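You operate a simulated robot arm through the tools that you are given. There is no shell and no other tool.

The job below is to be done with a simulated robot arm. You get a single attempt, and the scene is never put back.

TASK
Shut the soap drawer; start cotton at 60 with a 3-hour delay.

The check looks at the end state, three seconds after you hand in, the way a careful person would. Anything else that was tipped, shoved, dropped, spilled or broken makes it a failure.

THE ROBOT
A 7-joint arm with a two-finger gripper, fixed in place. Base frame: the origin is on the floor under the middle of its stand, x ahead of it, y to its left, z up. Lengths are in mm, angles in rad, forces in N, time in s.
With the tool pointing down near the work surface it reaches from about 140 to 620 mm from the base axis. Its first joint turns from -1.152 to 1.152 rad. Payload 2.45 kg.
The tool frame sits at the grasp point between the pads (the TCP): z along the fingers, y along the line on which they close. The tips reach 26 mm beyond it. The gripper opens to 96 mm; its body begins 69 mm behind the TCP.
Orientation is that of the tool frame in the base frame, as a unit quaternion [x, y, z, w]. With the fingers straight down and closing along the base's y, the tool's x points along the base's -x, its y along +y and its z along -z.

THE INTERFACE
- The arm moves only by the tool play_rows. Its argument "deltas" is a list of rows, each a list of 7 numbers: the turn, a rotation vector about the tool's x, y, z in rad, then the shift along the tool's x, y, z in mm, then the finger opening in mm, from 0 to 96. In form: [[wx, wy, wz, tx, ty, tz, gripper], ...]. A call has 1 to 20 rows; each row shifts and turns the commanded pose from where the row before left it, along the tool's axes as they then stand. A row lasts 0.2 s, in which the tool goes at most 50 mm and 0.15 rad; a call with a longer step from one row to the next is refused whole, and so is a gripper value outside its range. A pose out of reach is approached as far as the arm can. The call stops where the force on the tool passes 90 N (or 10 N more than at its start, if that is more) or the arm is blocked; 0.2 s more then pass. Each finger travels about 50 mm/s and halts on what it meets, pressing with about 42 N; the grip force reading is that of the motor and also rises with nothing between the fingers. The clock runs only during rows and for 0.2 s after the last one: add rows that do not move to give the fingers time. The reply holds the time, the measured pose of the TCP, the force on the tool along the base axes, the opening and the grip force, in the units named above and with some noise, with the torque about the TCP (base axes, N m) and any sound that the robot's microphone picked up, and new pictures: "pictures" is both (left out), scene, wrist or none.
- Cameras (640 x 400 px; columns grow to the right, rows downward): "scene" is fixed at [186.3, -414.1, 1429.3]; the picture's right is [0.51, -0.86, 0.00], its down [-0.44, -0.26, -0.86] and it looks along [0.74, 0.44, -0.51] (base axes); focal length 301 px, centre (320, 200). "wrist" rides on the gripper at [82, 3, -98] in the tool frame; the picture's right is [-0.04, 1.00, 0.00], its down [-0.73, -0.03, -0.68] and it looks along [-0.68, -0.03, 0.73] (tool axes); focal length 256 px, centre (320, 200). There is no depth. A picture from a camera that has moved, and an enlarged one, comes with that camera's place and axes in the base frame and with its lens.
- close_up(camera, box): a new picture of the part [left, top, right, bottom] of that camera's present view, enlarged. No time passes.
- hand_in(): hands the job in; it is judged then, once.

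Nothing tells you positions but the pictures and the camera data. Unless the task says otherwise, let go and move clear before handing in.

The tools are called after "Emit:" by a JSON object that holds its "method" and its "body". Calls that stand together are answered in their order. play_rows: Moves the arm, as the interface text tells. Its arguments: {"type":"object","properties":{"deltas":{"type":"array","items":{"type":"array","items":{"type":"number"}}},"pictures":{"type":"string","enum":["both","scene","wrist","none"]}},"required":["deltas"]} The other tools are called the same way: close_up (camera, box) takes an enlarged picture of a part of a camera's view; hand_in () hands the job in.

At the start:

```text
clock: 0.0
eef_pos: [434.2, -49.2, 1233.8]
tcp_rot: [0.0, 1.0, 0.0, 0.001]
contact_force: [-1.3, 0.7, 0.0]
moment: [-0.01, 0.01, 0.0]
gripper_width: 96.2
grip_force: 0.1
```

scene: 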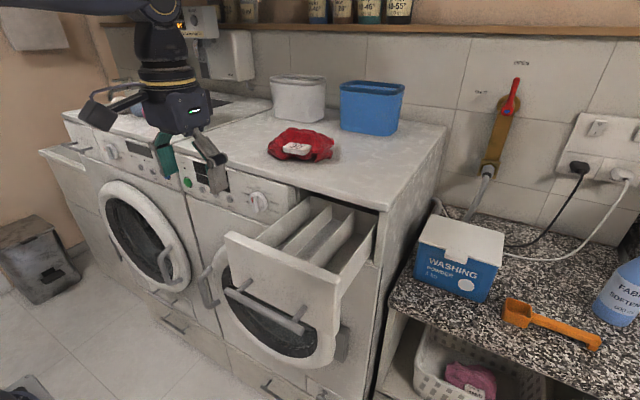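
wrist: 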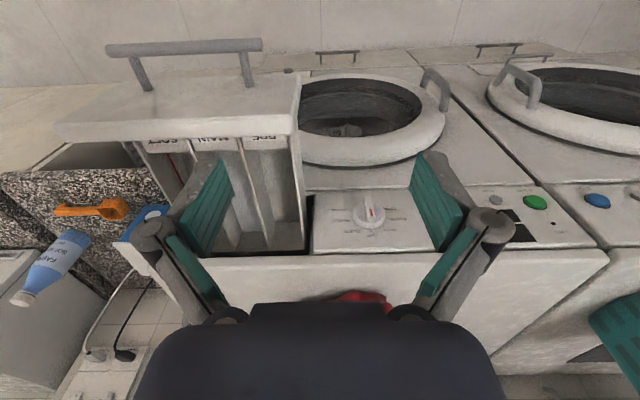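

I see two front-loading machines side by side, with the nearer one's soap drawer pulled out and a dial and buttons on its front panel. I'll look closer at the panel before moving anything.

Emit:
{"method": "close_up", "body": {"camera": "scene", "box": [140, 120, 300, 220]}}

Emit:
{"method": "close_up", "body": {"camera": "wrist", "box": [300, 160, 460, 260]}}

Emit:
{"method": "close_up", "body": {"camera": "wrist", "box": [450, 160, 640, 280]}}

Emit:
{"method": "close_up", "body": {"camera": "scene", "box": [200, 170, 400, 295]}}

Emit:
{"method": "close_up", "body": {"camera": "scene", "box": [30, 80, 230, 205]}}

Emit:
{"method": "close_up", "body": {"camera": "scene", "box": [160, 0, 440, 175]}}

```text
4.00 times, centred on (220, 170) of scene
camera zoom: at [186.3, -414.1, 1429.3], right [0.51, -0.86, 0.0], down [-0.44, -0.26, -0.86], along [0.74, 0.44, -0.51], focal length 1203 px, centre (720, 320)
```

zoom: 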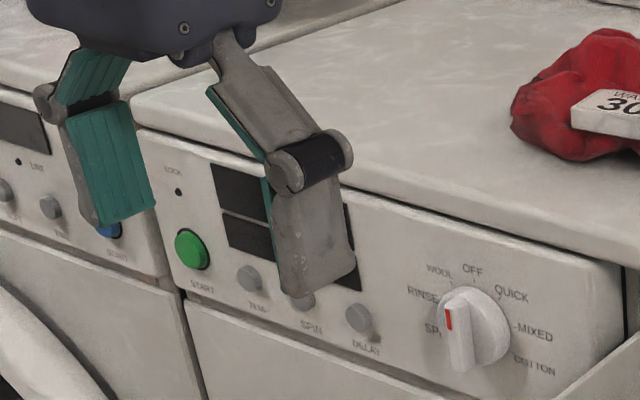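

```text
4.00 times, centred on (380, 210) of wrist
camera zoom: at [353.2, -45.3, 1332.4], right [0.04, 1.0, 0.0], down [0.73, -0.03, 0.68], along [0.68, -0.03, -0.73], focal length 1024 px, centre (80, 160)
```

zoom: 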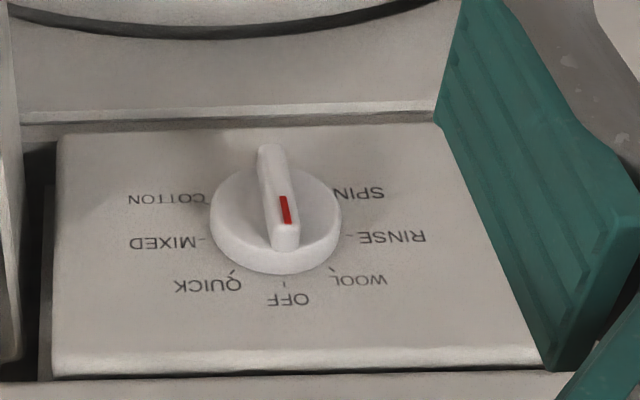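

```text
3.33 times, centred on (545, 220) of wrist
camera zoom: at [353.2, -45.3, 1332.4], right [0.04, 1.0, 0.0], down [0.73, -0.03, 0.68], along [0.68, -0.03, -0.73], focal length 853 px, centre (-430, 133)
```

zoom: 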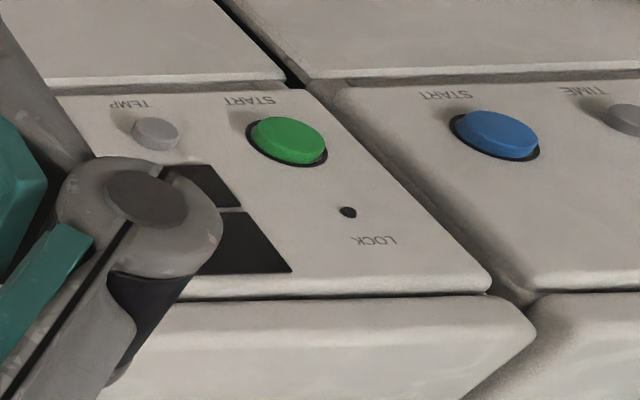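

```text
3.20 times, centred on (300, 232) of scene
camera zoom: at [186.3, -414.1, 1429.3], right [0.51, -0.86, 0.0], down [-0.44, -0.26, -0.86], along [0.74, 0.44, -0.51], focal length 963 px, centre (384, 96)
```

zoom: 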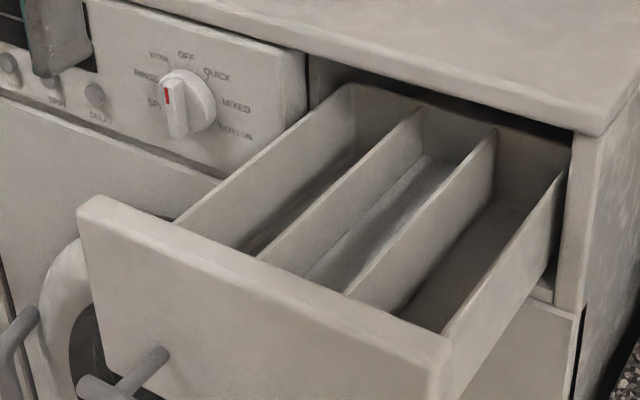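

```text
3.20 times, centred on (130, 142) of scene
camera zoom: at [186.3, -414.1, 1429.3], right [0.51, -0.86, 0.0], down [-0.44, -0.26, -0.86], along [0.74, 0.44, -0.51], focal length 963 px, centre (928, 384)
```

zoom: 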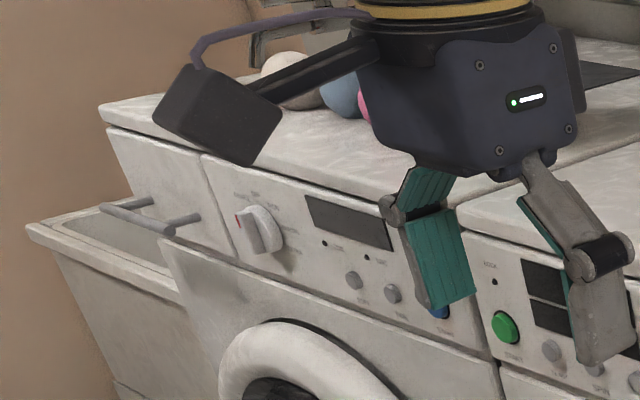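

```text
2.29 times, centred on (300, 88) of scene
camera zoom: at [186.3, -414.1, 1429.3], right [0.51, -0.86, 0.0], down [-0.44, -0.26, -0.86], along [0.74, 0.44, -0.51], focal length 688 px, centre (366, 457)
```

zoom: 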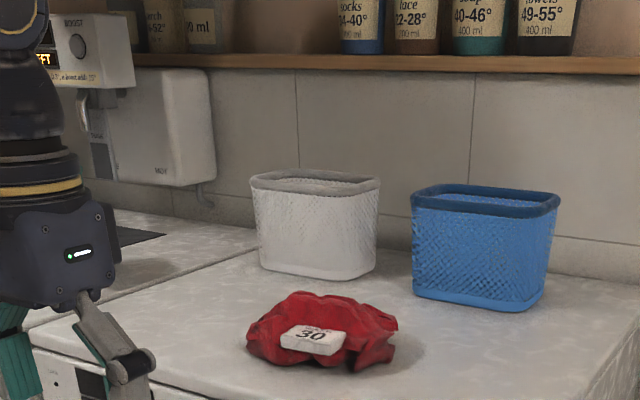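

The washer's dial runs OFF, QUICK, MIXED, COTTON clockwise, with TEMP, SPIN, DELAY and START buttons to its left. There's also a wall device marked "BOOST" and a red-handled tap, so I'll inspect those and the rest of the surroundings next.

Emit:
{"method": "close_up", "body": {"camera": "scene", "box": [170, 0, 270, 62]}}

Emit:
{"method": "close_up", "body": {"camera": "scene", "box": [450, 50, 640, 170]}}

Emit:
{"method": "close_up", "body": {"camera": "scene", "box": [230, 0, 430, 30]}}

Emit:
{"method": "close_up", "body": {"camera": "scene", "box": [190, 240, 370, 400]}}

Emit:
{"method": "close_up", "body": {"camera": "scene", "box": [260, 110, 350, 170]}}

Emit:
{"method": "close_up", "body": {"camera": "wrist", "box": [90, 20, 320, 260]}}

Emit:
{"method": "close_up", "body": {"camera": "scene", "box": [400, 200, 640, 400]}}

```text
6.40 times, centred on (220, 31) of scene
camera zoom: at [186.3, -414.1, 1429.3], right [0.51, -0.86, 0.0], down [-0.44, -0.26, -0.86], along [0.74, 0.44, -0.51], focal length 1926 px, centre (960, 1282)
```

zoom: 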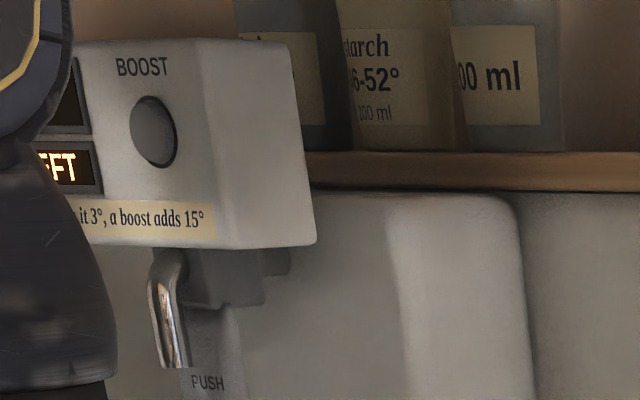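

```text
3.33 times, centred on (545, 110) of scene
camera zoom: at [186.3, -414.1, 1429.3], right [0.51, -0.86, 0.0], down [-0.44, -0.26, -0.86], along [0.74, 0.44, -0.51], focal length 1003 px, centre (-430, 500)
```

zoom: 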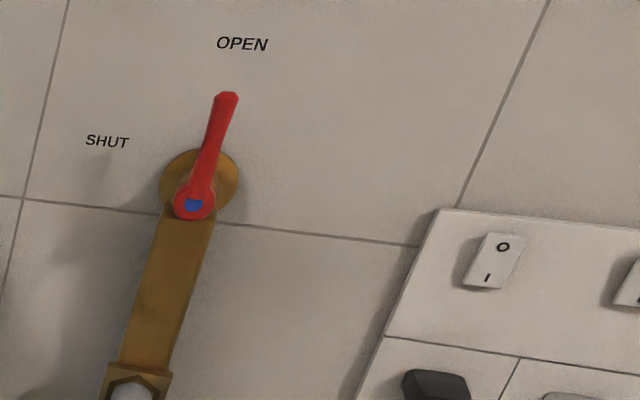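

```text
3.20 times, centred on (330, 15) of scene
camera zoom: at [186.3, -414.1, 1429.3], right [0.51, -0.86, 0.0], down [-0.44, -0.26, -0.86], along [0.74, 0.44, -0.51], focal length 963 px, centre (288, 792)
```

zoom: 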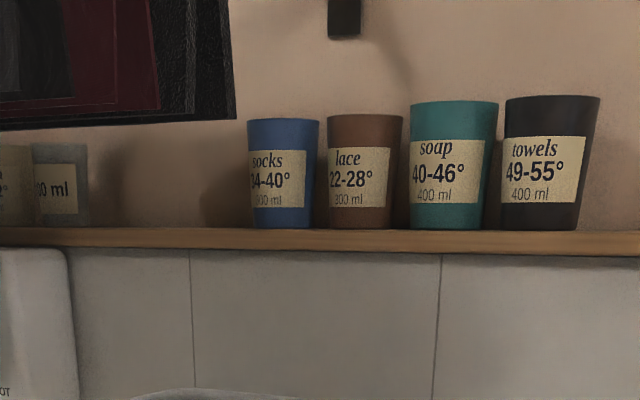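

```text
2.50 times, centred on (280, 320) of scene
camera zoom: at [186.3, -414.1, 1429.3], right [0.51, -0.86, 0.0], down [-0.44, -0.26, -0.86], along [0.74, 0.44, -0.51], focal length 752 px, centre (420, -100)
```

zoom: 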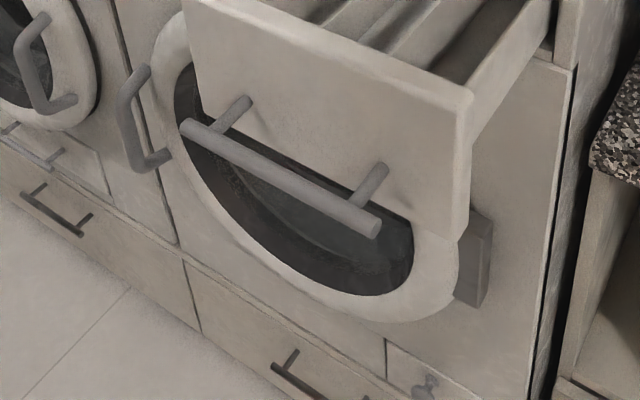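

```text
6.67 times, centred on (305, 140) of scene
camera zoom: at [186.3, -414.1, 1429.3], right [0.51, -0.86, 0.0], down [-0.44, -0.26, -0.86], along [0.74, 0.44, -0.51], focal length 2006 px, centre (420, 600)
```

zoom: 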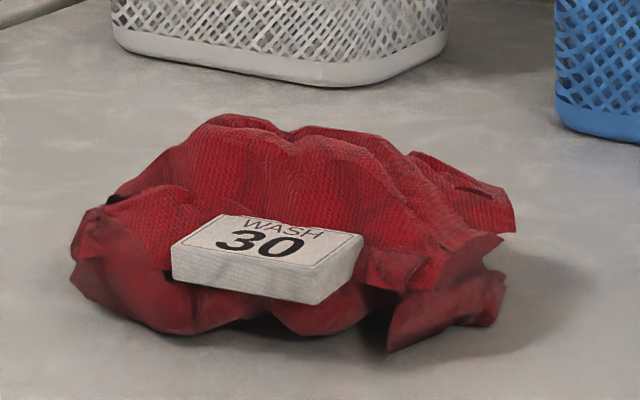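

```text
1.67 times, centred on (205, 140) of wrist
camera zoom: at [353.2, -45.3, 1332.4], right [0.04, 1.0, 0.0], down [0.73, -0.03, 0.68], along [0.68, -0.03, -0.73], focal length 427 px, centre (512, 300)
```

zoom: 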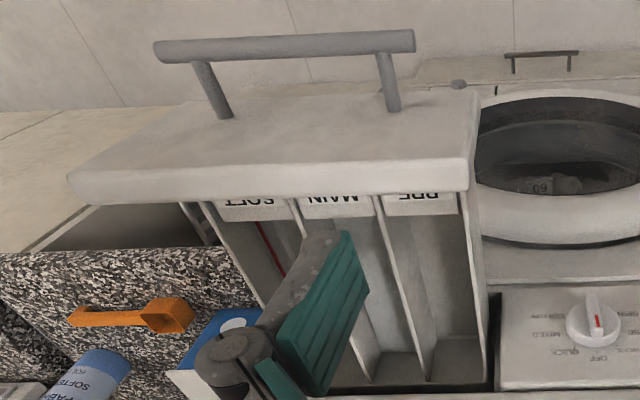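

```text
2.00 times, centred on (520, 300) of scene
camera zoom: at [186.3, -414.1, 1429.3], right [0.51, -0.86, 0.0], down [-0.44, -0.26, -0.86], along [0.74, 0.44, -0.51], focal length 602 px, centre (-80, 0)
```

zoom: 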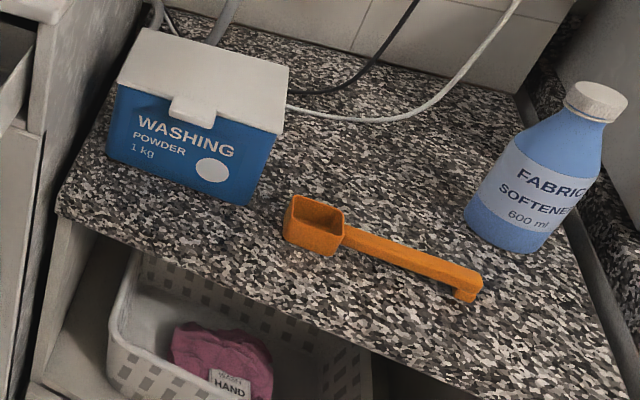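

The dial points to OFF at roughly (630, 16, 1069). The open drawer front is near x≈455, spanning y from -73 to -287, with its top at z≈1120. I'll close the fingers and pitch the tool forward in the free space where it is now.

Emit:
{"method": "play_rows", "body": {"deltas": [[0, -0.13, 0, 0, 0, 0, 40], [0, -0.13, 0, 0, 0, 0, 0], [0, -0.13, 0, 0, 0, 0, 0], [0, -0.13, 0, 0, 0, 0, 0], [0, -0.13, 0, 0, 0, 0, 0], [0, -0.13, 0, 0, 0, 0, 0], [0, 0, 0, 0, 0, 0, 0], [0, 0, 0, 0, 0, 0, 0]]}}

```text
clock: 1.8
eef_pos: [433.8, -51.5, 1233.4]
tcp_rot: [0.0, 0.925, 0.0, 0.38]
contact_force: [0.0, -0.1, 0.1]
moment: [0.04, 0.0, 0.03]
gripper_width: 0.0
grip_force: 28.7
camera wrist: at [307.5, -46.3, 1246.2], right [0.03, 1.0, 0.03], down [0.04, -0.03, 1.0], along [1.0, -0.03, -0.04], focal length 256 px, centre (320, 200)
```

scene: 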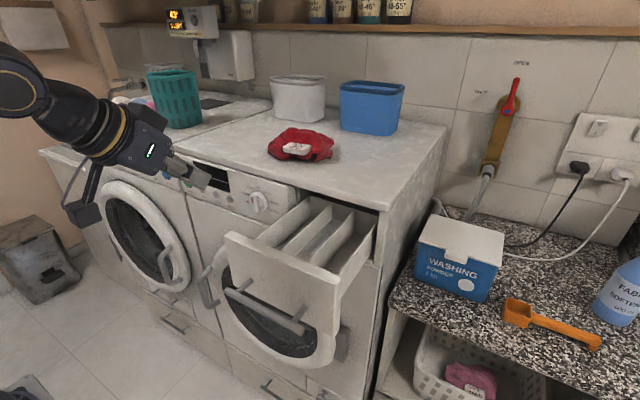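
wrist: 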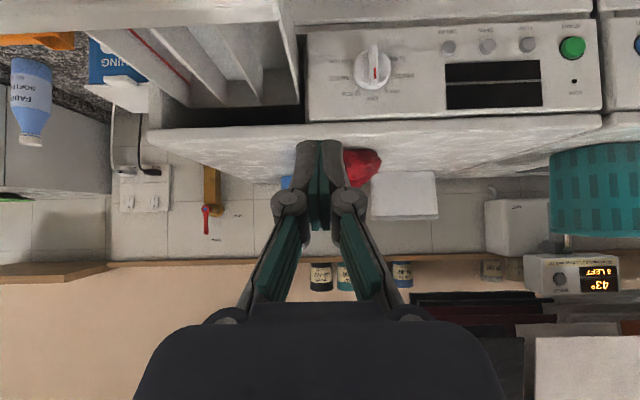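

The tool is pitched 45° forward now, and the wrist camera sees the panel squarely, though upside down. I'll zoom in on the panel, the boost device and the drawer.

Emit:
{"method": "close_up", "body": {"camera": "wrist", "box": [300, 10, 460, 110]}}

Emit:
{"method": "close_up", "body": {"camera": "wrist", "box": [430, 20, 610, 120]}}

Emit:
{"method": "close_up", "body": {"camera": "scene", "box": [160, 0, 260, 62]}}

Emit:
{"method": "close_up", "body": {"camera": "wrist", "box": [90, 130, 250, 250]}}

Emit:
{"method": "close_up", "body": {"camera": "wrist", "box": [480, 180, 640, 310]}}

```text
4.00 times, centred on (380, 60) of wrist
camera zoom: at [307.5, -46.3, 1246.2], right [0.03, 1.0, 0.03], down [0.04, -0.03, 1.0], along [1.0, -0.03, -0.04], focal length 1024 px, centre (80, 760)
```

zoom: 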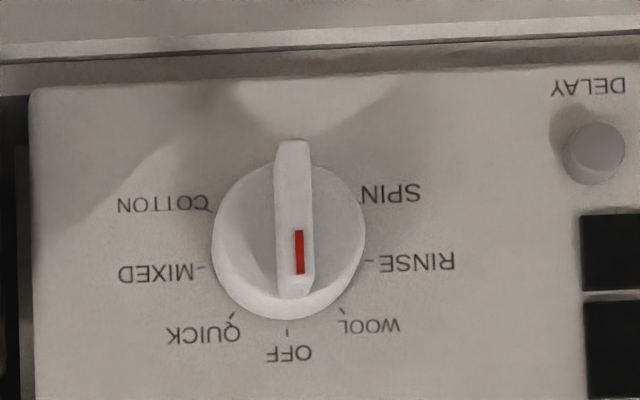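

```text
3.56 times, centred on (520, 70) of wrist
camera zoom: at [307.5, -46.3, 1246.2], right [0.03, 1.0, 0.03], down [0.04, -0.03, 1.0], along [1.0, -0.03, -0.04], focal length 910 px, centre (-391, 662)
```

zoom: 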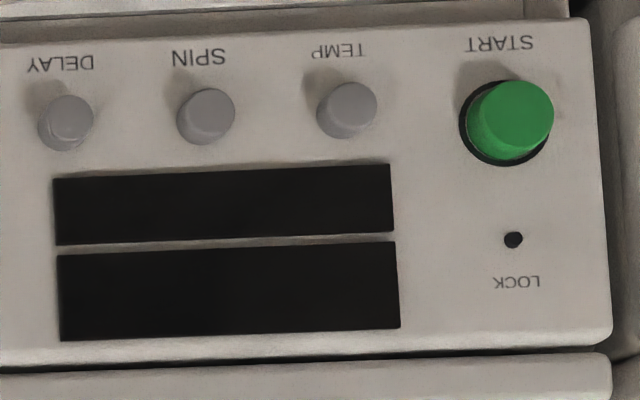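

```text
6.40 times, centred on (210, 31) of scene
camera zoom: at [186.3, -414.1, 1429.3], right [0.51, -0.86, 0.0], down [-0.44, -0.26, -0.86], along [0.74, 0.44, -0.51], focal length 1926 px, centre (1024, 1282)
```

zoom: 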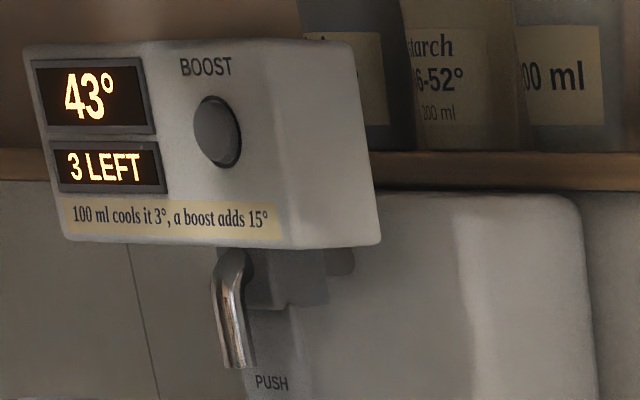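

```text
3.33 times, centred on (170, 190) of wrist
camera zoom: at [307.5, -46.3, 1246.2], right [0.03, 1.0, 0.03], down [0.04, -0.03, 1.0], along [1.0, -0.03, -0.04], focal length 853 px, centre (820, 233)
```

zoom: 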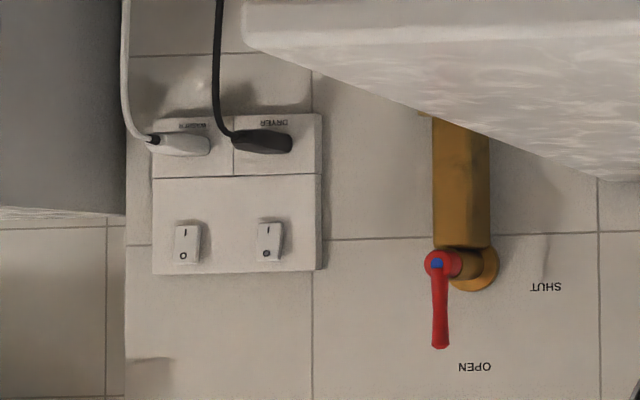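

```text
3.08 times, centred on (560, 245) of wrist
camera zoom: at [307.5, -46.3, 1246.2], right [0.03, 1.0, 0.03], down [0.04, -0.03, 1.0], along [1.0, -0.03, -0.04], focal length 788 px, centre (-418, 62)
```

zoom: 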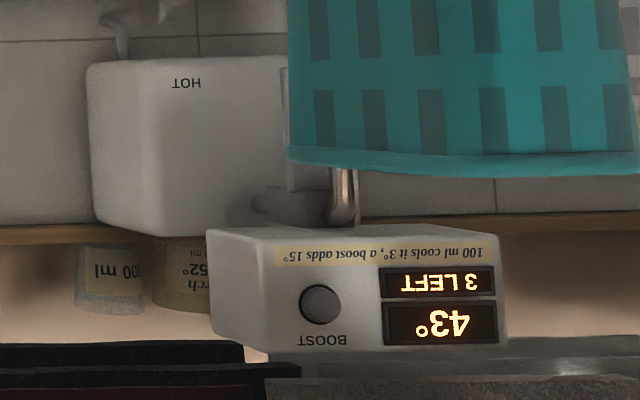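

The washer is the right-hand machine, with dial steps of about 40° and COTTON about 118° clockwise from OFF. I'll bring the closed fingers in front of the drawer face at y≈-180, staying clear of it, then check before pushing.

Emit:
{"method": "play_rows", "body": {"deltas": [[0, 0, 0, 7.1, -32.5, -7.03, 0], [0, 0, 0, 7.1, -32.5, -7.03, 0], [0, 0, 0, 7.1, -32.5, -7.03, 0], [0, 0, 0, 7.1, -32.5, -7.03, 0], [0, 0, 0, 22.85, 0, 23.1, 0], [0, 0, 0, 22.85, 0, 23.1, 0], [0, 0, 0, 22.85, 0, 23.1, 0], [0, 0, 0, 22.85, 0, 23.1, 0], [0, 0, 0, 0, 0, 0, 0]]}}

```text
clock: 3.8
eef_pos: [395.5, -180.7, 1103.4]
tcp_rot: [-0.001, 0.925, 0.0, 0.38]
contact_force: [0.2, -0.1, -0.4]
moment: [-0.02, 0.03, 0.01]
gripper_width: 0.1
grip_force: 28.7
camera wrist: at [269.7, -176.2, 1116.1], right [0.03, 1.0, 0.03], down [0.04, -0.03, 1.0], along [1.0, -0.03, -0.04], focal length 256 px, centre (320, 200)
```

scene: 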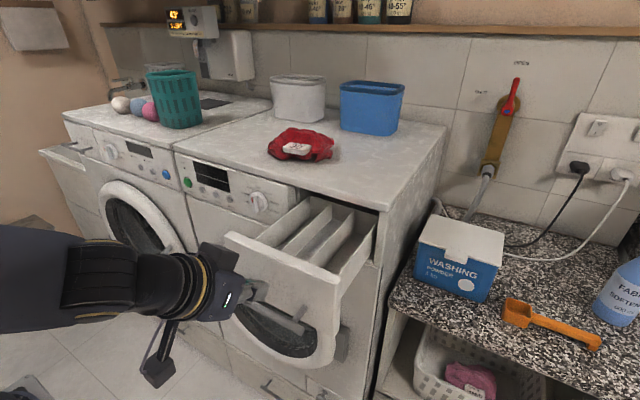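
wrist: 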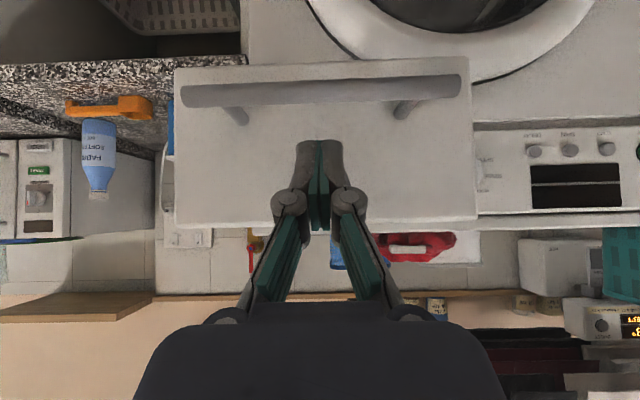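

The fingertips sit about 40 mm in front of the drawer face, above its handle and centred on it. Now I'll push straight along +x.

Emit:
{"method": "play_rows", "body": {"deltas": [[0, 0, 0, -9.95, 0, 9.85, 0], [0, 0, 0, -9.95, 0, 9.85, 0], [0, 0, 0, -9.95, 0, 9.85, 0], [0, 0, 0, -9.95, 0, 9.85, 0], [0, 0, 0, -9.95, 0, 9.85, 0], [0, 0, 0, -9.95, 0, 9.85, 0], [0, 0, 0, -9.95, 0, 9.85, 0], [0, 0, 0, -9.95, 0, 9.85, 0], [0, 0, 0, -9.95, 0, 9.85, 0], [0, 0, 0, -9.95, 0, 9.85, 0], [0, 0, 0, -9.95, 0, 9.85, 0], [0, 0, 0, -9.95, 0, 9.85, 0]]}}

```text
clock: 6.4
eef_pos: [492.8, -170.3, 1133.8]
tcp_rot: [0.0, 0.925, 0.0, 0.38]
contact_force: [-0.1, -1.2, -1.1]
moment: [0.0, 0.03, 0.02]
gripper_width: 5.9
grip_force: 28.8
out of reach, approached as far as the arm can: row 6, 7, 8, 9, 10, 11, 12
camera wrist: at [366.7, -166.3, 1147.2], right [0.03, 1.0, 0.03], down [0.04, -0.03, 1.0], along [1.0, -0.03, -0.04], focal length 256 px, centre (320, 200)
```

scene: 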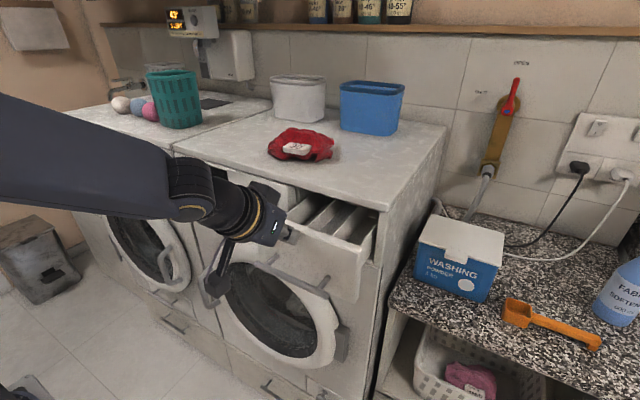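
wrist: 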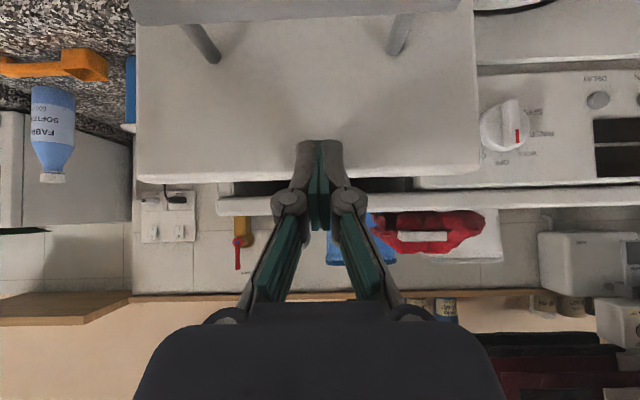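

The 45° pitch became "out of reach" partway, with no real force on the tool, and the drawer has slid in to about x≈510. I'll try levelling the tool to see whether that frees the arm.

Emit:
{"method": "play_rows", "body": {"deltas": [[0, 0, 0, 0, 0, 0, 0], [0, -0.13, 0, 0, 0, 0, 0], [0, -0.13, 0, 0, 0, 0, 0]], "pictures": "none"}}

```text
clock: 7.2
eef_pos: [492.9, -170.9, 1135.4]
tcp_rot: [-0.001, 0.867, 0.0, 0.497]
contact_force: [0.3, -0.5, 0.2]
moment: [-0.03, 0.0, 0.02]
gripper_width: 0.0
grip_force: 28.1
```

The tool levelled without complaint, and the commanded pose was reset to the measured one. The tips are now near the drawer's top edge, so I'll back off slightly and go lower.

Emit:
{"method": "play_rows", "body": {"deltas": [[0, 0, 0, 5.06, 0, -8.6, 0], [0, 0, 0, 15.1, 0, 8.85, 0], [0, 0, 0, 15.1, 0, 8.85, 0], [0, 0, 0, 0, 0, 0, 0]], "pictures": "scene"}}

```text
clock: 8.2
eef_pos: [480.5, -169.3, 1103.7]
tcp_rot: [-0.005, 0.869, -0.004, 0.495]
contact_force: [-1.2, 0.2, -0.8]
moment: [0.03, -0.02, -0.01]
gripper_width: 0.0
grip_force: 28.2
out of reach, approached as far as the arm can: row 3
```

scene: 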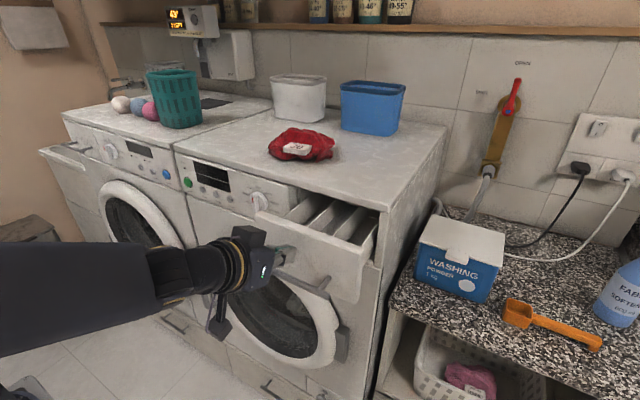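

The arm hits a reach limit near x≈480 at this height when the tool is pitched forward. I'll back away from the drawer, raise the tool and return it to vertical, where its reach should be greater.

Emit:
{"method": "play_rows", "body": {"deltas": [[0, 0, 0, 12.6, 0, -21.5, 0], [0, 0, 0, 12.6, 0, -21.5, 0], [0, 0.13, 0, 0, 0, 0, 0], [0, 0.13, 0, 0, 0, 0, 0], [0, 0.13, 0, 0, 0, 0, 0], [0, 0.13, 0, 0, 0, 0, 0], [0, 0.13, 0, 0, 0, 0, 0], [0, 0.13, 0, 0, 0, 0, 0], [0, 0, 0, 0, 0, 0, 0]]}}

```text
clock: 10.2
eef_pos: [415.7, -172.5, 1107.5]
tcp_rot: [0.007, 0.992, -0.005, 0.129]
contact_force: [0.0, 0.3, 0.4]
moment: [0.01, -0.02, -0.04]
gripper_width: 0.0
grip_force: 28.7
out of reach, approached as far as the arm can: row 8
camera wrist: at [313.1, -165.6, 1181.9], right [0.06, 1.0, 0.0], down [0.53, -0.03, 0.85], along [0.84, -0.05, -0.53], focal length 256 px, centre (320, 200)
```

scene: 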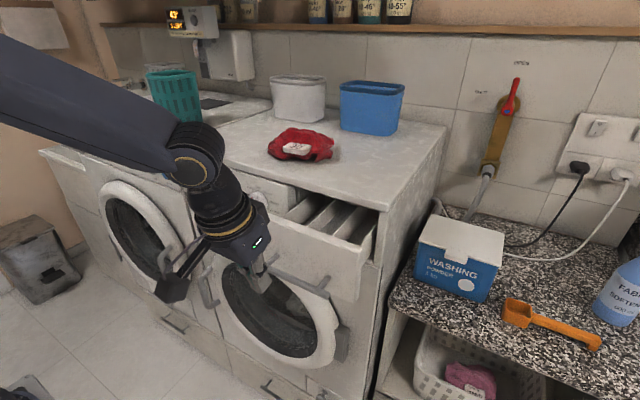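
wrist: 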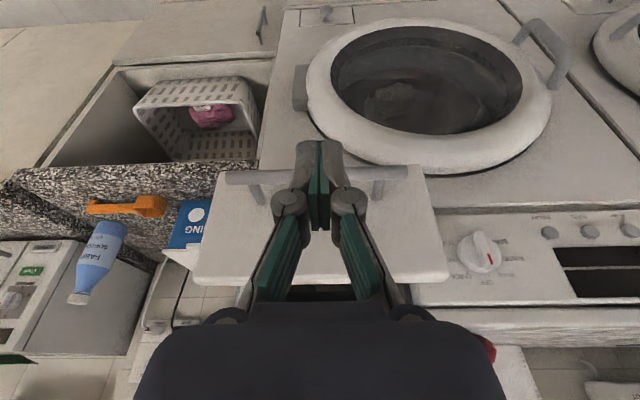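

The arm still reports a limit near (416, -172, 1107) with the tool almost vertical. I'll look closely at the arm's configuration and the drawer before choosing the next move.

Emit:
{"method": "close_up", "body": {"camera": "scene", "box": [0, 0, 320, 320]}}

Emit:
{"method": "close_up", "body": {"camera": "scene", "box": [150, 140, 410, 340]}}

```text
1.25 times, centred on (160, 160) of scene
camera zoom: at [186.3, -414.0, 1429.3], right [0.51, -0.86, 0.0], down [-0.44, -0.26, -0.86], along [0.74, 0.44, -0.51], focal length 376 px, centre (520, 250)
```

zoom: 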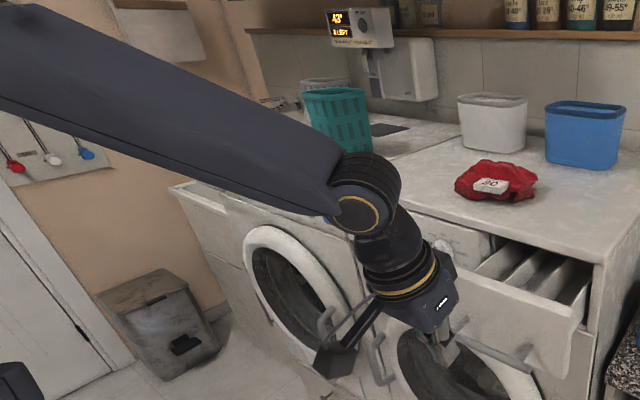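

```text
2.00 times, centred on (280, 240) of scene
camera zoom: at [186.3, -414.0, 1429.3], right [0.51, -0.86, 0.0], down [-0.44, -0.26, -0.86], along [0.74, 0.44, -0.51], focal length 602 px, centre (400, 120)
```

zoom: 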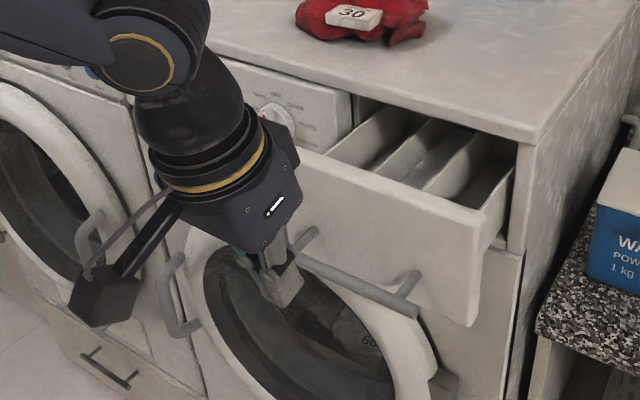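

The drawer is partly in, at about x≈515. I'll raise the tool, make it vertical, and test its forward reach in clear air above the machine's front edge.

Emit:
{"method": "play_rows", "body": {"deltas": [[0, 0, 0, -8, 30, -30.2, 0], [0, 0, 0, -8, 30, -30.2, 0], [0, 0, 0, -8, 30, -30.2, 0], [0, 0, 0, -8, 30, -30.2, 0], [0, 0.13, 0, 0, 0, 0, 0], [0, 0.13, 0, 0, 0, 0, 0], [0, 0, 0, -30, 0, 0, 0], [0, 0, 0, -30, 0, 0, 0], [0, 0, 0, -30, 0, 0, 0], [0, 0, 0, -30, 0, 0, 0], [0, 0, 0, -30, 0, 0, 0], [0, 0, 0, 0, 0, 0, 0]], "pictures": "both"}}

```text
clock: 12.8
eef_pos: [577.8, -51.5, 1228.0]
tcp_rot: [0.0, 1.0, 0.0, 0.0]
contact_force: [-0.5, 0.6, -0.7]
moment: [-0.03, 0.01, 0.03]
gripper_width: 0.0
grip_force: 28.3
camera wrist: at [496.2, -46.7, 1325.7], right [0.04, 1.0, 0.0], down [0.73, -0.03, 0.68], along [0.68, -0.03, -0.73], focal length 256 px, centre (320, 200)
```

scene: 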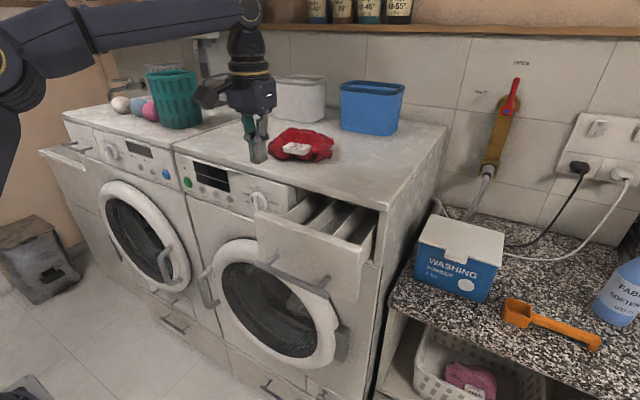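
wrist: 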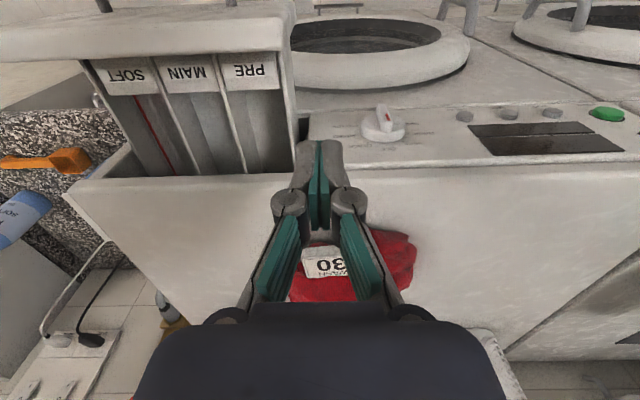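

Tool-down reach is fine here at (578, -51, 1228), so the limit is specific to the tilted poses. I'll go down in front of the drawer with the tool vertical and push with the flat of the fingers.

Emit:
{"method": "play_rows", "body": {"deltas": [[0, 0, 0, 27, -31.75, 0, 0], [0, 0, 0, 27, -31.75, 0, 0], [0, 0, 0, 27, -31.75, 0, 0], [0, 0, 0, 27, -31.75, 0, 0], [0, 0, 0, 0, 0, 32, 0], [0, 0, 0, 0, 0, 32, 0], [0, 0, 0, 0, 0, 32, 0], [0, 0, 0, 0, 0, 32, 0], [0, 0, 0, 0, 0, 0, 0]], "pictures": "both"}}

```text
clock: 14.8
eef_pos: [470.8, -180.3, 1096.1]
tcp_rot: [-0.002, 1.0, 0.0, 0.001]
contact_force: [0.3, 0.2, 0.1]
moment: [0.0, 0.01, 0.03]
gripper_width: 0.0
grip_force: 28.5
camera wrist: at [389.8, -175.6, 1195.2], right [0.04, 1.0, 0.0], down [0.73, -0.03, 0.68], along [0.68, -0.03, -0.73], focal length 256 px, centre (320, 200)
```

scene: 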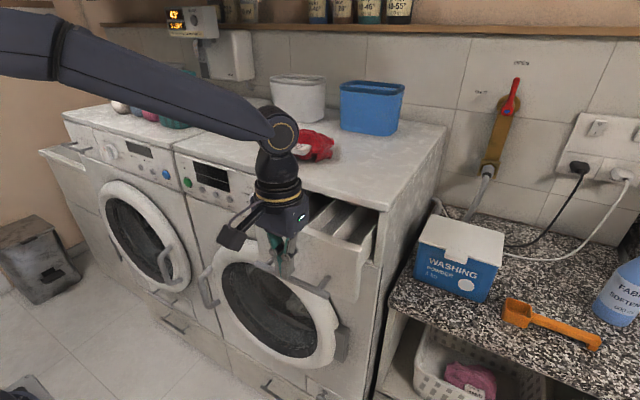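
wrist: 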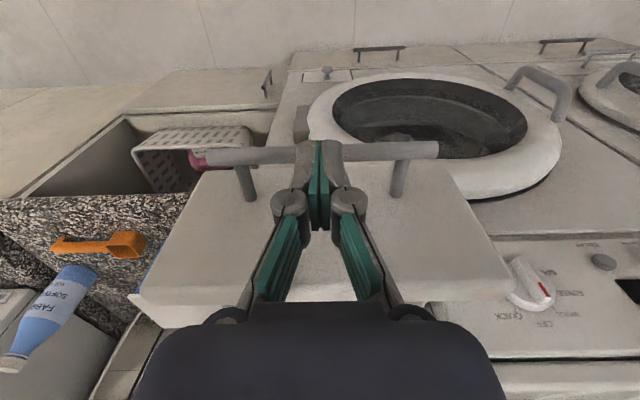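

No reach warning this time: the fingers are at (471, -180, 1096), just above the handle bar and about 30 mm from the face. Pushing along +x now.

Emit:
{"method": "play_rows", "body": {"deltas": [[0, 0, 0, -12, 0, 0, 0], [0, 0, 0, -12, 0, 0, 0], [0, 0, 0, -12, 0, 0, 0], [0, 0, 0, -12, 0, 0, 0], [0, 0, 0, -12, 0, 0, 0], [0, 0, 0, -12, 0, 0, 0], [0, 0, 0, -12, 0, 0, 0], [0, 0, 0, -12, 0, 0, 0], [0, 0, 0, -12, 0, 0, 0], [0, 0, 0, -12, 0, 0, 0]], "pictures": "both"}}

```text
clock: 17.0
eef_pos: [588.7, -179.8, 1098.7]
tcp_rot: [0.0, 1.0, 0.0, -0.001]
contact_force: [-0.9, 0.5, 0.4]
moment: [-0.01, -0.02, -0.02]
gripper_width: 5.8
grip_force: 28.7
camera wrist: at [508.2, -175.8, 1197.5], right [0.04, 1.0, 0.0], down [0.73, -0.03, 0.68], along [0.68, -0.03, -0.73], focal length 256 px, centre (320, 200)
```

scene: 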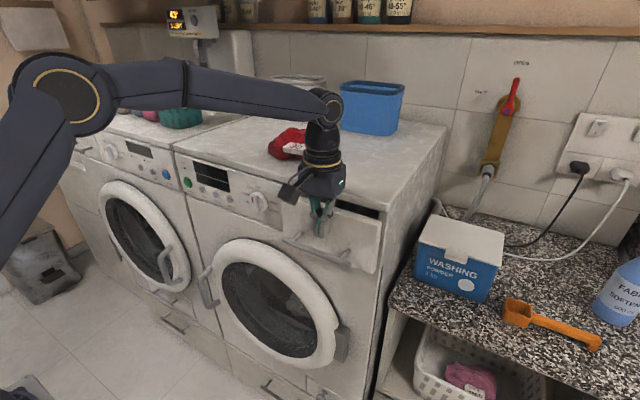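
wrist: 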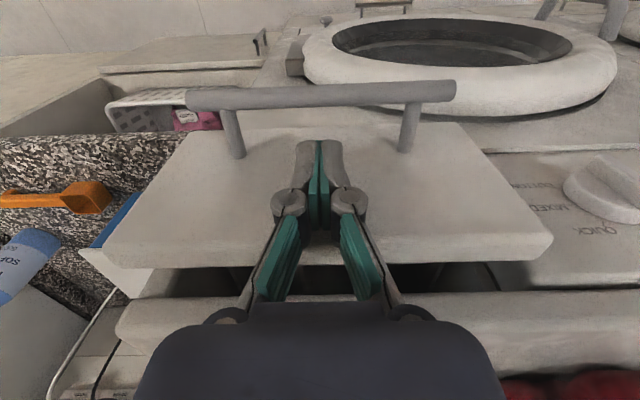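

The drawer is nearly home and the arm is still within reach. I'll continue in smaller steps until it seats.

Emit:
{"method": "play_rows", "body": {"deltas": [[0, 0, 0, -6, 0, 0, 0], [0, 0, 0, -6, 0, 0, 0], [0, 0, 0, -6, 0, 0, 0], [0, 0, 0, -6, 0, 0, 0], [0, 0, 0, -4, 0, 0, 0], [0, 0, 0, -4, 0, 0, 0], [0, 0, 0, -4, 0, 0, 0], [0, 0, 0, -4, 0, 0, 0], [0, 0, 0, -4, 0, 0, 0]], "pictures": "both"}}

```text
clock: 19.0
eef_pos: [623.9, -180.4, 1100.3]
tcp_rot: [0.001, 1.0, 0.003, -0.015]
contact_force: [-81.2, 9.0, 4.4]
moment: [-1.29, -1.58, 0.16]
gripper_width: 6.2
grip_force: 28.2
camera wrist: at [546.0, -176.2, 1200.6], right [0.04, 1.0, 0.0], down [0.75, -0.04, 0.66], along [0.66, -0.03, -0.75], focal length 256 px, centre (320, 200)
```

scene: 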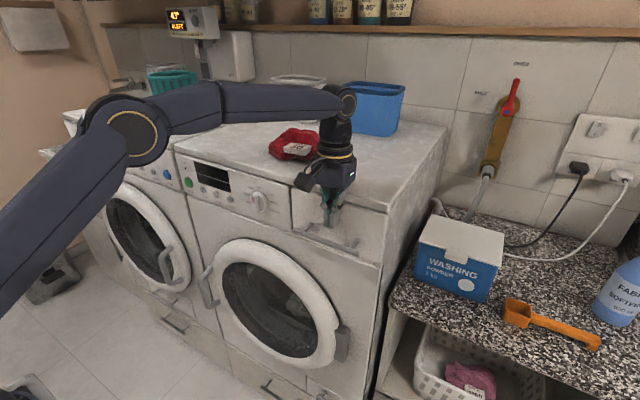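
wrist: 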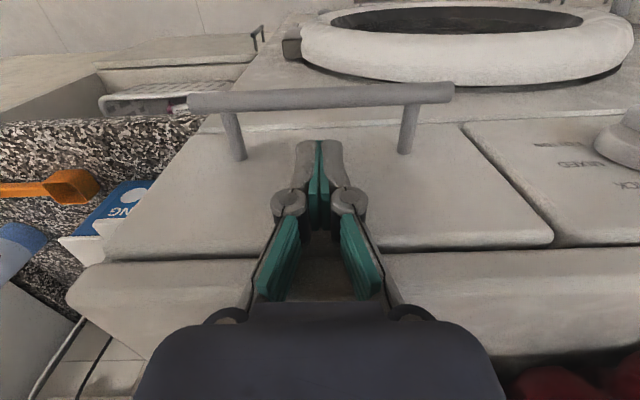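

The drawer stopped hard, with about 81 N on the tool and its face looking flush with the panel. I'll back off gently and check that it stays closed.

Emit:
{"method": "play_rows", "body": {"deltas": [[0, 0, 0, 10, 0, 0, 0], [0, 0, 0, 20, 0, 0, 0], [0, 0, 0, 20, 0, 0, 0], [0, 0, 0, 20, 0, 0, 0], [0, 0, 0, 0, 0, -40, 0], [0, 0, 0, 0, 0, -40, 0], [0, 0, 0, 0, 0, 0, 0]], "pictures": "both"}}

Emit:
{"method": "close_up", "body": {"camera": "scene", "box": [180, 150, 420, 300]}}

Emit:
{"method": "close_up", "body": {"camera": "wrist", "box": [100, 60, 640, 300]}}

```text
clock: 20.6
eef_pos: [564.1, -179.2, 1182.7]
tcp_rot: [0.0, 1.0, 0.0, -0.001]
contact_force: [0.5, 0.3, -0.3]
moment: [0.0, -0.02, -0.02]
gripper_width: 0.0
grip_force: 28.4
camera wrist: at [483.0, -174.5, 1280.9], right [0.04, 1.0, 0.0], down [0.73, -0.03, 0.68], along [0.68, -0.03, -0.73], focal length 256 px, centre (320, 200)
```

scene: 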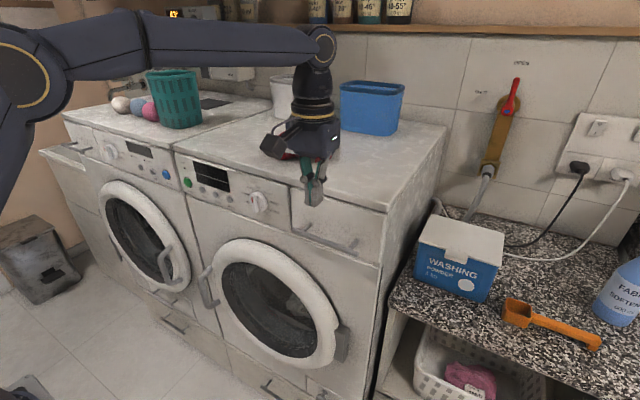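
wrist: 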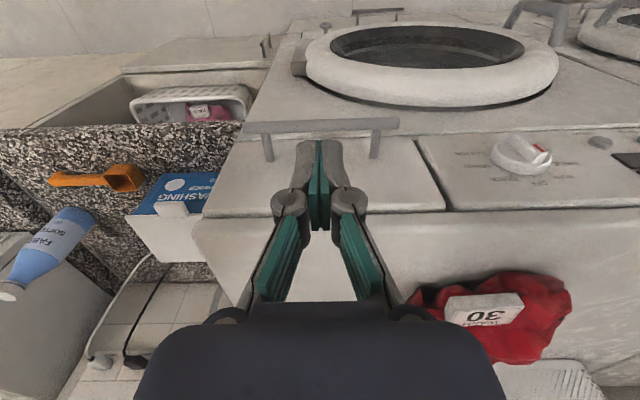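

```text
2.67 times, centred on (300, 225) of scene
camera zoom: at [186.3, -414.1, 1429.3], right [0.51, -0.86, 0.0], down [-0.44, -0.26, -0.86], along [0.74, 0.44, -0.51], focal length 802 px, centre (373, 133)
```

zoom: 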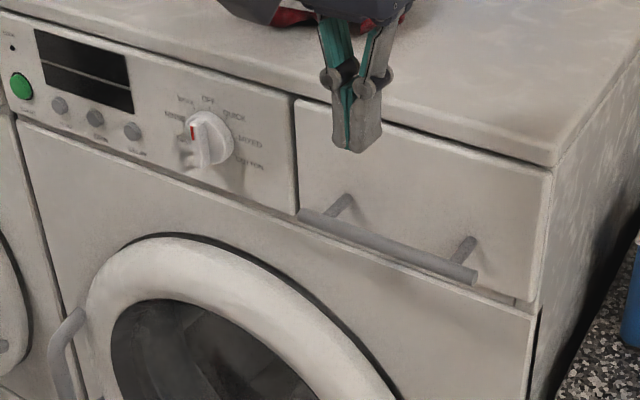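

```text
1.19 times, centred on (370, 180) of wrist
camera zoom: at [483.0, -174.5, 1280.9], right [0.04, 1.0, 0.0], down [0.73, -0.03, 0.68], along [0.68, -0.03, -0.73], focal length 303 px, centre (261, 224)
```

zoom: 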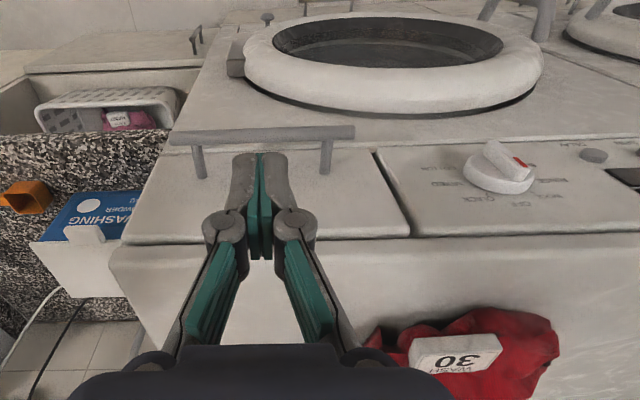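

The drawer is shut flush and stays shut. Next I'll move over to view the dial from close range and pin down its position before turning it.

Emit:
{"method": "play_rows", "body": {"deltas": [[0, 0, 0, 10, 40, 0, 0], [0, 0, 0, 10, 40, 0, 0], [0, 0, 0, 10, 40, 0, 0], [0, 0, 0, 10, 40, 0, 0], [0, 0, 0, 10, 40, 0, 0], [0, 0, 0, 10, 40, 0, 0], [0, 0, 0, 0, 0, 0, 0]], "pictures": "both"}}

Emit:
{"method": "close_up", "body": {"camera": "wrist", "box": [190, 90, 350, 190]}}

Emit:
{"method": "close_up", "body": {"camera": "scene", "box": [210, 165, 310, 230]}}

```text
clock: 22.2
eef_pos: [503.4, 63.2, 1179.4]
tcp_rot: [0.0, 1.0, 0.0, 0.001]
contact_force: [-0.3, 0.5, 0.3]
moment: [0.01, 0.0, 0.01]
gripper_width: 0.1
grip_force: 28.2
camera wrist: at [421.6, 68.0, 1278.8], right [0.04, 1.0, 0.0], down [0.73, -0.03, 0.68], along [0.68, -0.03, -0.73], focal length 256 px, centre (320, 200)
```

scene: 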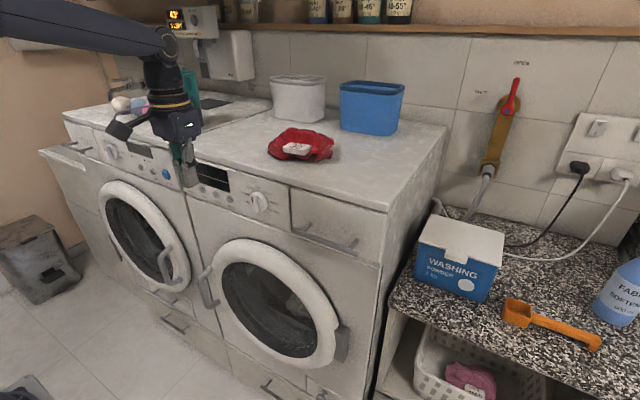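
wrist: 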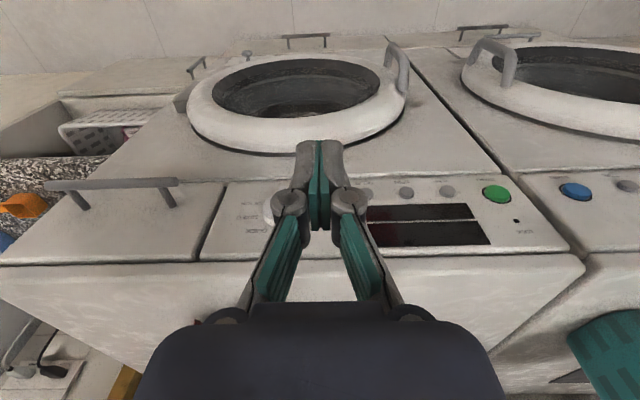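

```text
4.00 times, centred on (270, 140) of wrist
camera zoom: at [421.6, 68.0, 1278.8], right [0.04, 1.0, 0.0], down [0.73, -0.03, 0.68], along [0.68, -0.03, -0.73], focal length 1024 px, centre (520, 440)
```

zoom: 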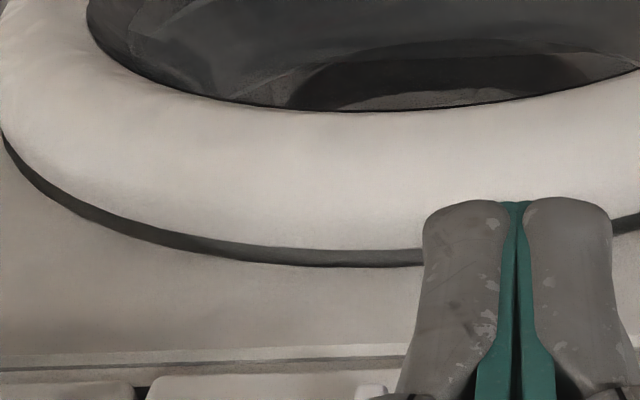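

```text
6.15 times, centred on (260, 198) of scene
camera zoom: at [186.3, -414.0, 1429.3], right [0.51, -0.86, 0.0], down [-0.44, -0.26, -0.86], along [0.74, 0.44, -0.51], focal length 1852 px, centre (689, 215)
```

zoom: 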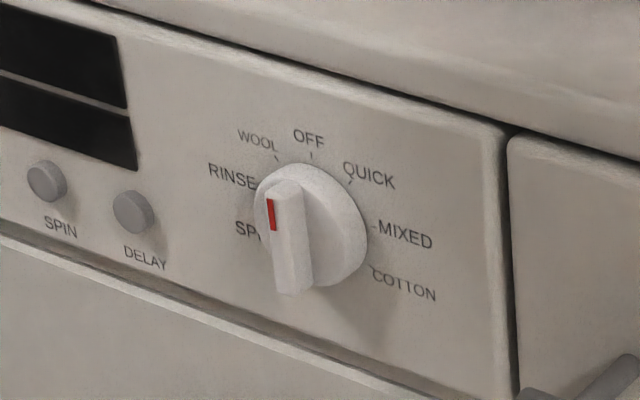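

I place the dial axis at about (y≈14, z≈1072), with the ridge's front face near x≈609 and the panel near x≈631. A horizontal grasp isn't reachable, so I'll push the ridge clockwise from its upper left with closed fingertips. First I'll move just in front of that spot.

Emit:
{"method": "play_rows", "body": {"deltas": [[0, 0, 0, -19, -8.4, 23, 0], [0, 0, 0, -19, -8.4, 23, 0], [0, 0, 0, -19, -8.4, 23, 0], [0, 0, 0, 0, 0, 0, 0]], "pictures": "both"}}

Emit:
{"method": "close_up", "body": {"camera": "scene", "box": [200, 140, 320, 230]}}

Emit:
{"method": "close_up", "body": {"camera": "wrist", "box": [220, 100, 420, 260]}}

```text
clock: 23.2
eef_pos: [561.5, 34.7, 1111.4]
tcp_rot: [-0.001, 1.0, 0.0, 0.0]
contact_force: [-0.1, -0.3, -1.0]
moment: [0.03, 0.02, 0.0]
gripper_width: 0.0
grip_force: 29.0
camera wrist: at [481.0, 39.7, 1209.1], right [0.04, 1.0, 0.0], down [0.73, -0.03, 0.68], along [0.68, -0.03, -0.73], focal length 256 px, centre (320, 200)
```

scene: 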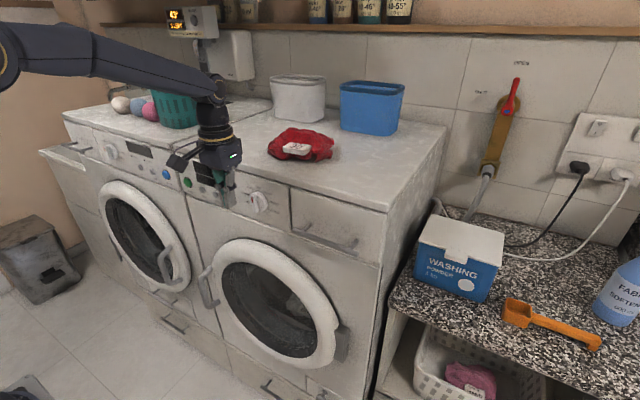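
wrist: 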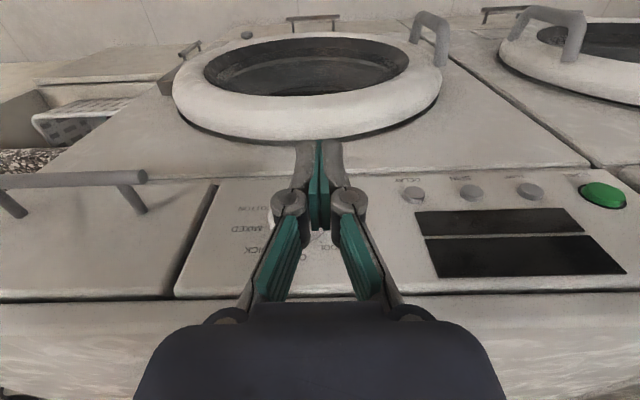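

```text
4.44 times, centred on (260, 185) of scene
camera zoom: at [186.3, -414.1, 1429.3], right [0.51, -0.86, 0.0], down [-0.44, -0.26, -0.86], along [0.74, 0.44, -0.51], focal length 1337 px, centre (587, 267)
```

zoom: 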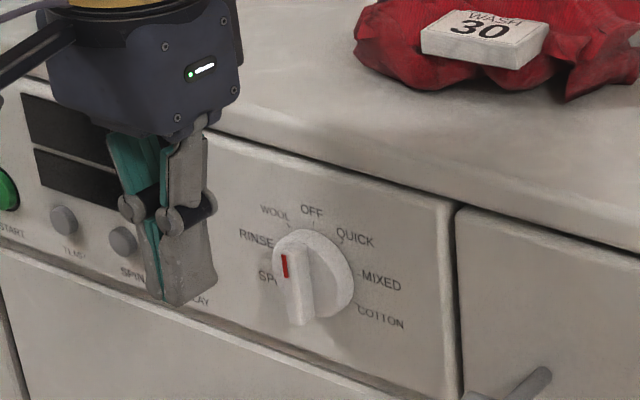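

```text
2.50 times, centred on (320, 180) of wrist
camera zoom: at [481.0, 39.7, 1209.1], right [0.04, 1.0, 0.0], down [0.73, -0.03, 0.68], along [0.68, -0.03, -0.73], focal length 640 px, centre (320, 250)
```

zoom: 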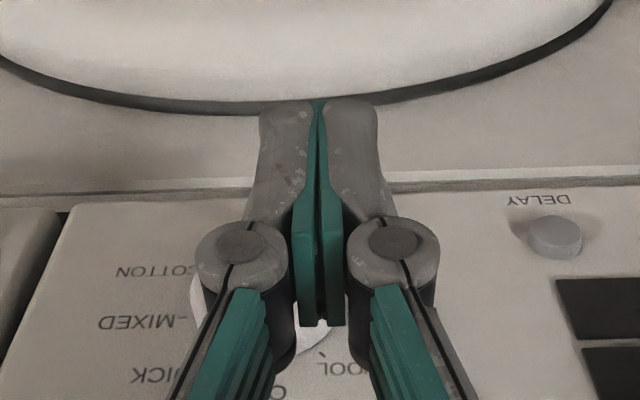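

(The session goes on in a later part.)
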